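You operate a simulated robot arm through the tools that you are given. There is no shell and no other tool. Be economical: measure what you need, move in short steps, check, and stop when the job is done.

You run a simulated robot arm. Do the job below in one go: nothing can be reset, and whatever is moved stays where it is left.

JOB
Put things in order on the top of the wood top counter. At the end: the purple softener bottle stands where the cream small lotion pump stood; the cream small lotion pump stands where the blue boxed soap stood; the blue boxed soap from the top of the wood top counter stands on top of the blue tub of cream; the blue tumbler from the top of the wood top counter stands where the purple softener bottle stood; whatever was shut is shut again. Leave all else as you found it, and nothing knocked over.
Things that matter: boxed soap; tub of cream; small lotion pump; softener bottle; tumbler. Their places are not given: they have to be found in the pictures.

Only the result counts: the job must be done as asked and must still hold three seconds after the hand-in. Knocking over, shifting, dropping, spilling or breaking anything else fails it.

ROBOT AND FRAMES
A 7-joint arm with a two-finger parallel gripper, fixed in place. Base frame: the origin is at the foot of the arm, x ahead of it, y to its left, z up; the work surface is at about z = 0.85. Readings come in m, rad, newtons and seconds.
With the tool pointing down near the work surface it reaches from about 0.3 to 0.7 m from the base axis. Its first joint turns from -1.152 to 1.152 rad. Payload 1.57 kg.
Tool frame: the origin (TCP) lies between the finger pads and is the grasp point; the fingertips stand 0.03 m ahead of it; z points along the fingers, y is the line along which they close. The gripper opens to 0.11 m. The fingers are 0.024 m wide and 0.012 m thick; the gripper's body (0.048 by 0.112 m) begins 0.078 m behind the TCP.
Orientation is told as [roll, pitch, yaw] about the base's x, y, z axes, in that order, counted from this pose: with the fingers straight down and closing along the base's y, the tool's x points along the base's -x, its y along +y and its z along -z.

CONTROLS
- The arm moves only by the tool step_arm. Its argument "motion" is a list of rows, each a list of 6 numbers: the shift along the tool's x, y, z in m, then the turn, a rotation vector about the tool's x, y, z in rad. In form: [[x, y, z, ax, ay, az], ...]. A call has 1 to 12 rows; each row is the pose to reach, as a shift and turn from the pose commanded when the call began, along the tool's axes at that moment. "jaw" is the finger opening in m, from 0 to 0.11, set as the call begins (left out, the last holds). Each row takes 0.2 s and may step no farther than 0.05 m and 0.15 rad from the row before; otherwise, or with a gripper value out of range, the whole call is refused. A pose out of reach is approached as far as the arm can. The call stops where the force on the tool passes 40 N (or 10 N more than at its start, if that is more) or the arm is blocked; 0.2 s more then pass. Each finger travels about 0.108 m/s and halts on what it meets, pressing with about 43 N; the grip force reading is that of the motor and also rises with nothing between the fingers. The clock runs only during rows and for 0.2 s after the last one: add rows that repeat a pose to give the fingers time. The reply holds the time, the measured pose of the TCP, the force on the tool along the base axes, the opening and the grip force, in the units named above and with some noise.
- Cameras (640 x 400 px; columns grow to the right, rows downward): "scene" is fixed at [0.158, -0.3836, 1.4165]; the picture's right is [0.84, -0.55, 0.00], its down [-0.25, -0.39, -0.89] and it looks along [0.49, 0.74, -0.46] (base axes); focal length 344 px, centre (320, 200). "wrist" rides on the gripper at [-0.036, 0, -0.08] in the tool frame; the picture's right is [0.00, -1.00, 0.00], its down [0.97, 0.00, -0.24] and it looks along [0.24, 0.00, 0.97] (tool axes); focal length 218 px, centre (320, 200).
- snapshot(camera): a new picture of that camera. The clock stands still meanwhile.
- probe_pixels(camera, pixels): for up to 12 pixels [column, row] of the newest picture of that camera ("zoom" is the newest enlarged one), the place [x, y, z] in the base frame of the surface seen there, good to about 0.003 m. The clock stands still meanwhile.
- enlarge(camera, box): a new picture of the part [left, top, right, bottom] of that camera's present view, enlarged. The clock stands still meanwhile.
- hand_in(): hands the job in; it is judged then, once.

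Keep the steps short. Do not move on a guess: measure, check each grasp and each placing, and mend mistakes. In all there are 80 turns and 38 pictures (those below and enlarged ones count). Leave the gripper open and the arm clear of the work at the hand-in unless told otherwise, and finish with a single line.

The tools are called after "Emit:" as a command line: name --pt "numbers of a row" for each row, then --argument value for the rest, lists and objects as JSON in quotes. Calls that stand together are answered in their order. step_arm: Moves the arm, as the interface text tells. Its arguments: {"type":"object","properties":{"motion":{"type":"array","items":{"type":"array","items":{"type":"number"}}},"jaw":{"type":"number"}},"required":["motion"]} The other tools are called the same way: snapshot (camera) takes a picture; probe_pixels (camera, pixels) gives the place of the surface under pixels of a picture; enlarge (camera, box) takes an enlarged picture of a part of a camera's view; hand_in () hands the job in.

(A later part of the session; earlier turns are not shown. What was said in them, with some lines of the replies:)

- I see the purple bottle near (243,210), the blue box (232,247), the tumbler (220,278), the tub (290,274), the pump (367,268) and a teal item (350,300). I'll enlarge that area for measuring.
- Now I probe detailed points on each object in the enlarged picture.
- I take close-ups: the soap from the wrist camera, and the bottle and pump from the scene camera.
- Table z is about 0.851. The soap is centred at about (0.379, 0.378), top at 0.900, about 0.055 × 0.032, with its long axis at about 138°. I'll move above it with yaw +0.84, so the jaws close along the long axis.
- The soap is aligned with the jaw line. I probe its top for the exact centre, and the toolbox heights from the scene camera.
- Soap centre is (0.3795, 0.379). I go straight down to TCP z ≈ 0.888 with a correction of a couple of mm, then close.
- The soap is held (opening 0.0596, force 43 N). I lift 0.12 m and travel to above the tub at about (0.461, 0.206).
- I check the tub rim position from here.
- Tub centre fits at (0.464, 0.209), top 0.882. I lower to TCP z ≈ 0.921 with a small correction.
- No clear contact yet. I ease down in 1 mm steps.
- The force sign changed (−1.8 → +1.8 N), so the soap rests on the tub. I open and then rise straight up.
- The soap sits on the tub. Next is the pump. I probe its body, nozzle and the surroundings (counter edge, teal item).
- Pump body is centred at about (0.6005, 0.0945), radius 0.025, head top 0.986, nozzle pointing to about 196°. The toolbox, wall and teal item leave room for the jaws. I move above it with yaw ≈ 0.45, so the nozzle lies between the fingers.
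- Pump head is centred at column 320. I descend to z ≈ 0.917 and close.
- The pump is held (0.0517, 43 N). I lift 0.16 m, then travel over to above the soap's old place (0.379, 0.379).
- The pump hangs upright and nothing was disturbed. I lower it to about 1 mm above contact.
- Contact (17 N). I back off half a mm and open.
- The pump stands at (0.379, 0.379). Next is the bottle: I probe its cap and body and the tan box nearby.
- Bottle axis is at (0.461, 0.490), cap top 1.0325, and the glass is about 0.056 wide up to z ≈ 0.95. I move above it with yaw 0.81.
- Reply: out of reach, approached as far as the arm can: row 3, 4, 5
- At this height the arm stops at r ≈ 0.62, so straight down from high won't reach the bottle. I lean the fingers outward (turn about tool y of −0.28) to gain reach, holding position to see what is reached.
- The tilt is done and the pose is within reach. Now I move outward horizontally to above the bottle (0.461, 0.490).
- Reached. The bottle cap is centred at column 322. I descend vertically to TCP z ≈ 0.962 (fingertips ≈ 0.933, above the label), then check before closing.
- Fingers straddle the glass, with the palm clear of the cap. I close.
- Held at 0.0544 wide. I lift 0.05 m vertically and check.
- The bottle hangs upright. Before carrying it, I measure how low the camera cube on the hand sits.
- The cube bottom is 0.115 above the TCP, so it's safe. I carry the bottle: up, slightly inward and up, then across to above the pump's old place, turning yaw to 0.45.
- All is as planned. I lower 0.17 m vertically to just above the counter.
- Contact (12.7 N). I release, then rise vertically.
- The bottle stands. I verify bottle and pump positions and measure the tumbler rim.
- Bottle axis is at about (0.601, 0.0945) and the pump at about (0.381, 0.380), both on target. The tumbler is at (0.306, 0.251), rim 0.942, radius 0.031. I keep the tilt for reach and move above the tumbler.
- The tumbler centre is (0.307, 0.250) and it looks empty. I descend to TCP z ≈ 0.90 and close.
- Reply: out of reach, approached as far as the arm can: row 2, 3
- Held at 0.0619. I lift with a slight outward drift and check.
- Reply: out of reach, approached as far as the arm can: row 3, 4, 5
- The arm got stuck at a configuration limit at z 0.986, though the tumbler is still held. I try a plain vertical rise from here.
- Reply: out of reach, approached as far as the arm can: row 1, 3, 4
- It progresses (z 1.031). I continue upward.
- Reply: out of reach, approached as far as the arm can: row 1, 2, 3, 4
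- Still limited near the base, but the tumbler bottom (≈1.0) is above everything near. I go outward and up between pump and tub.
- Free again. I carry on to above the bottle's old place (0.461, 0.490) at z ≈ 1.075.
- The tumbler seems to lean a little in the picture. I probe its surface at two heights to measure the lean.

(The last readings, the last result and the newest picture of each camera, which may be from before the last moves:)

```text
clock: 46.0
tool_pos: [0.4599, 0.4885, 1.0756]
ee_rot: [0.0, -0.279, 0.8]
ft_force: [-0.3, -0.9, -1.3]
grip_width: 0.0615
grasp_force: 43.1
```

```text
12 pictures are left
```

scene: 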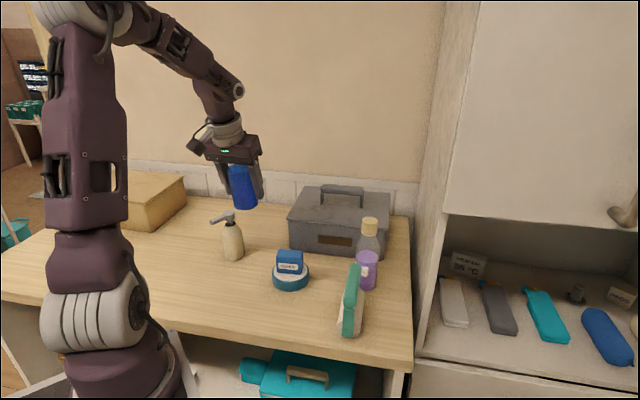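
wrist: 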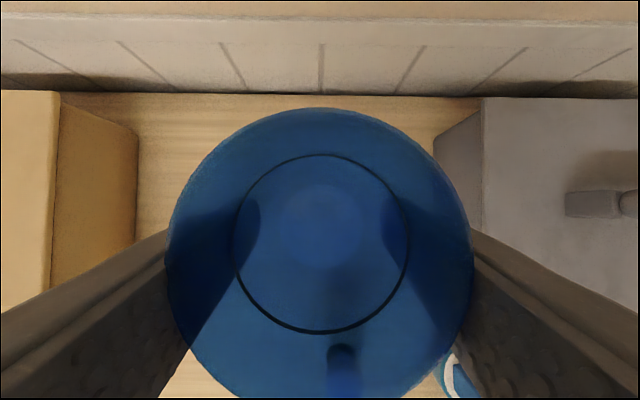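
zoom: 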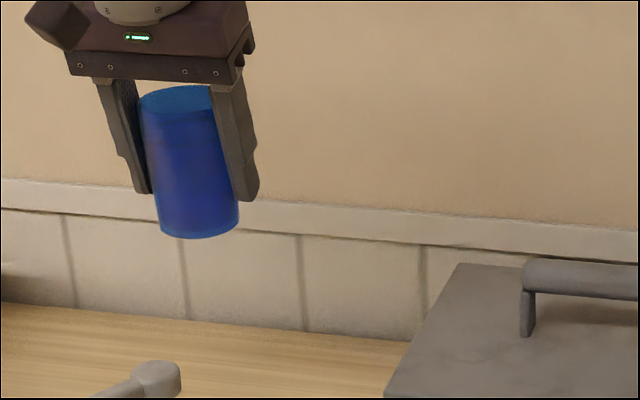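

The fits show the axis upright within noise, and the wrist view is symmetric. The tumbler centre is about 2 mm short radially, so I correct that and lower to just above contact.

Emit:
step_arm --pt "0.0116 0 0.0419 0 0 0" --pt "0.0231 0 0.0837 0 0 0" --pt "0.0347 0 0.1256 0 0 0" --pt "0.0439 0 0.159 0 0 0" --pt "0.0462 0 0.1674 0 0 0" --pt "0.0462 0 0.1674 0 0 0"

Emit:
enlarge --camera "scene" --box '[170, 150, 330, 250]'

```text
clock: 47.4
tool_pos: [0.4617, 0.4903, 0.9031]
ee_rot: [0.0, -0.28, 0.801]
ft_force: [0.5, -1.0, -1.6]
grip_width: 0.0613
grasp_force: 43.8
```

```text
4.00 times, centred on (250, 200) of scene
```

zoom: 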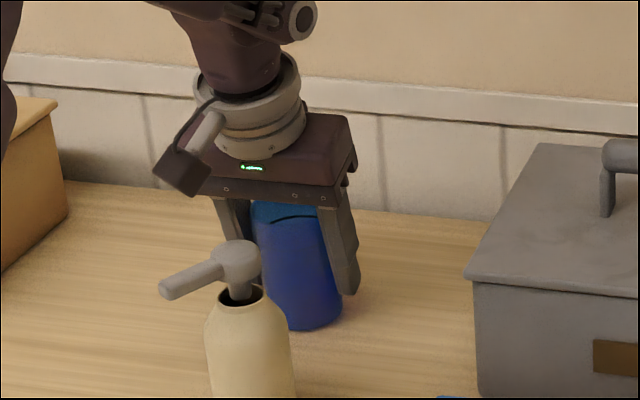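

Position (0.4617, 0.4903). I ease down to contact.

Emit:
step_arm --pt "0.0005 0 0.0018 0 0 0" --pt "0.0005 0 0.0018 0 0 0"

Emit:
step_arm --pt "0.0003 0 0.001 0 0 0" --pt "0.0003 0 0.001 0 0 0"

```text
clock: 48.0
tool_pos: [0.4623, 0.4904, 0.9003]
ee_rot: [-0.002, -0.281, 0.803]
ft_force: [-0.7, -0.7, 3.0]
grip_width: 0.0617
grasp_force: 43.1
```

```text
clock: 48.6
tool_pos: [0.4618, 0.4895, 0.9012]
ee_rot: [0.0, -0.283, 0.802]
ft_force: [-3.1, -4.1, 17.1]
grip_width: 0.0615
grasp_force: 42.7
```

Contact. I back off slightly, open, and rise vertically.

Emit:
step_arm --pt "-0.0002 0 -0.0008 0 0 0" --pt "-0.0002 0 -0.0008 0 0 0"

Emit:
step_arm --pt "0 0 0 0 0 0" --pt "0 0 0 0 0 0" --pt "0 0 0 0 0 0" --jaw 0.11

Emit:
step_arm --pt "-0.0118 0 -0.041 0 0 0" --pt "-0.0237 0 -0.0821 0 0 0" --pt "-0.0355 0 -0.1232 0 0 0" --pt "-0.0471 0 -0.1633 0 0 0" --pt "-0.0471 0 -0.1633 0 0 0"

Emit:
snapshot --camera "wrist"

```text
clock: 49.2
tool_pos: [0.4624, 0.4904, 0.9014]
ee_rot: [0.0, -0.282, 0.802]
ft_force: [-0.7, 2.1, 13.6]
grip_width: 0.0617
grasp_force: 43.2
```

```text
clock: 50.0
tool_pos: [0.4614, 0.4907, 0.8992]
ee_rot: [-0.002, -0.28, 0.801]
ft_force: [0.1, -0.3, -0.1]
grip_width: 0.1101
grasp_force: 0.1
```

```text
clock: 51.2
tool_pos: [0.4624, 0.4889, 1.0713]
ee_rot: [0.0, -0.28, 0.802]
ft_force: [0.6, 0.8, -0.4]
grip_width: 0.11
grasp_force: 0.0
```

```text
10 pictures are left
```

wrist: 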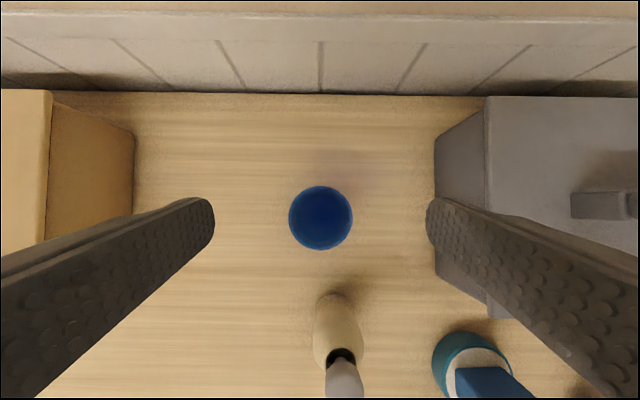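

The tumbler stands. I retreat inward and up, then take final checks.

Emit:
step_arm --pt "0.0144 0.0003 -0.0353 0 0 0" --pt "0.0287 0.0007 -0.0707 0 0 0" --pt "0.0431 0.001 -0.106 0 0 0" --pt "0.0431 0.001 -0.106 0 0 0"

Emit:
probe_pixels --camera "wrist" --pixels '[[290, 217], [351, 217], [321, 188], [321, 248]]'

Emit:
enlarge --camera "scene" --box '[180, 165, 420, 340]'

Emit:
snapshot --camera "scene"

```text
clock: 52.2
tool_pos: [0.4213, 0.4359, 1.1608]
ee_rot: [0.001, -0.28, 0.804]
ft_force: [-0.6, 0.0, -0.5]
grip_width: 0.11
grasp_force: 0.0
out of reach, approached as far as the arm can: row 3, 4
```

```text
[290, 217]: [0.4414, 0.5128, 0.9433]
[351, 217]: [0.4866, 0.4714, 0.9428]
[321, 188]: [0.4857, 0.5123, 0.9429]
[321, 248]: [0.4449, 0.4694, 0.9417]
```

```text
2.29 times, centred on (300, 252) of scene
```

zoom: 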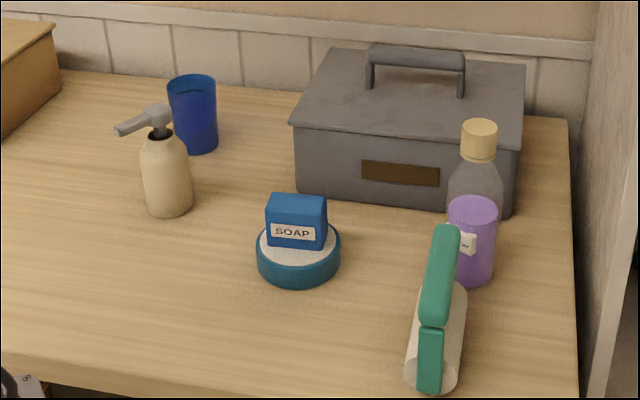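

```text
8 pictures are left
```

scene: 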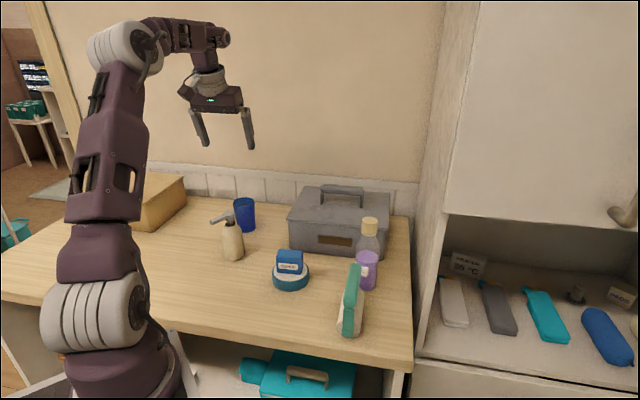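

Everything stands in place: tumbler rim centre ≈ (0.464, 0.491), bottle, pump and soap-on-tub verified. The gripper is open and clear, and the other items look unmoved. I hand in.

Emit:
hand_in

```text
The job is handed in.
```

The job is handed in: the bottle, pump and tumbler each stand within a few mm of their asked places and the soap stands on the tub, with nothing knocked over and the gripper open and clear.
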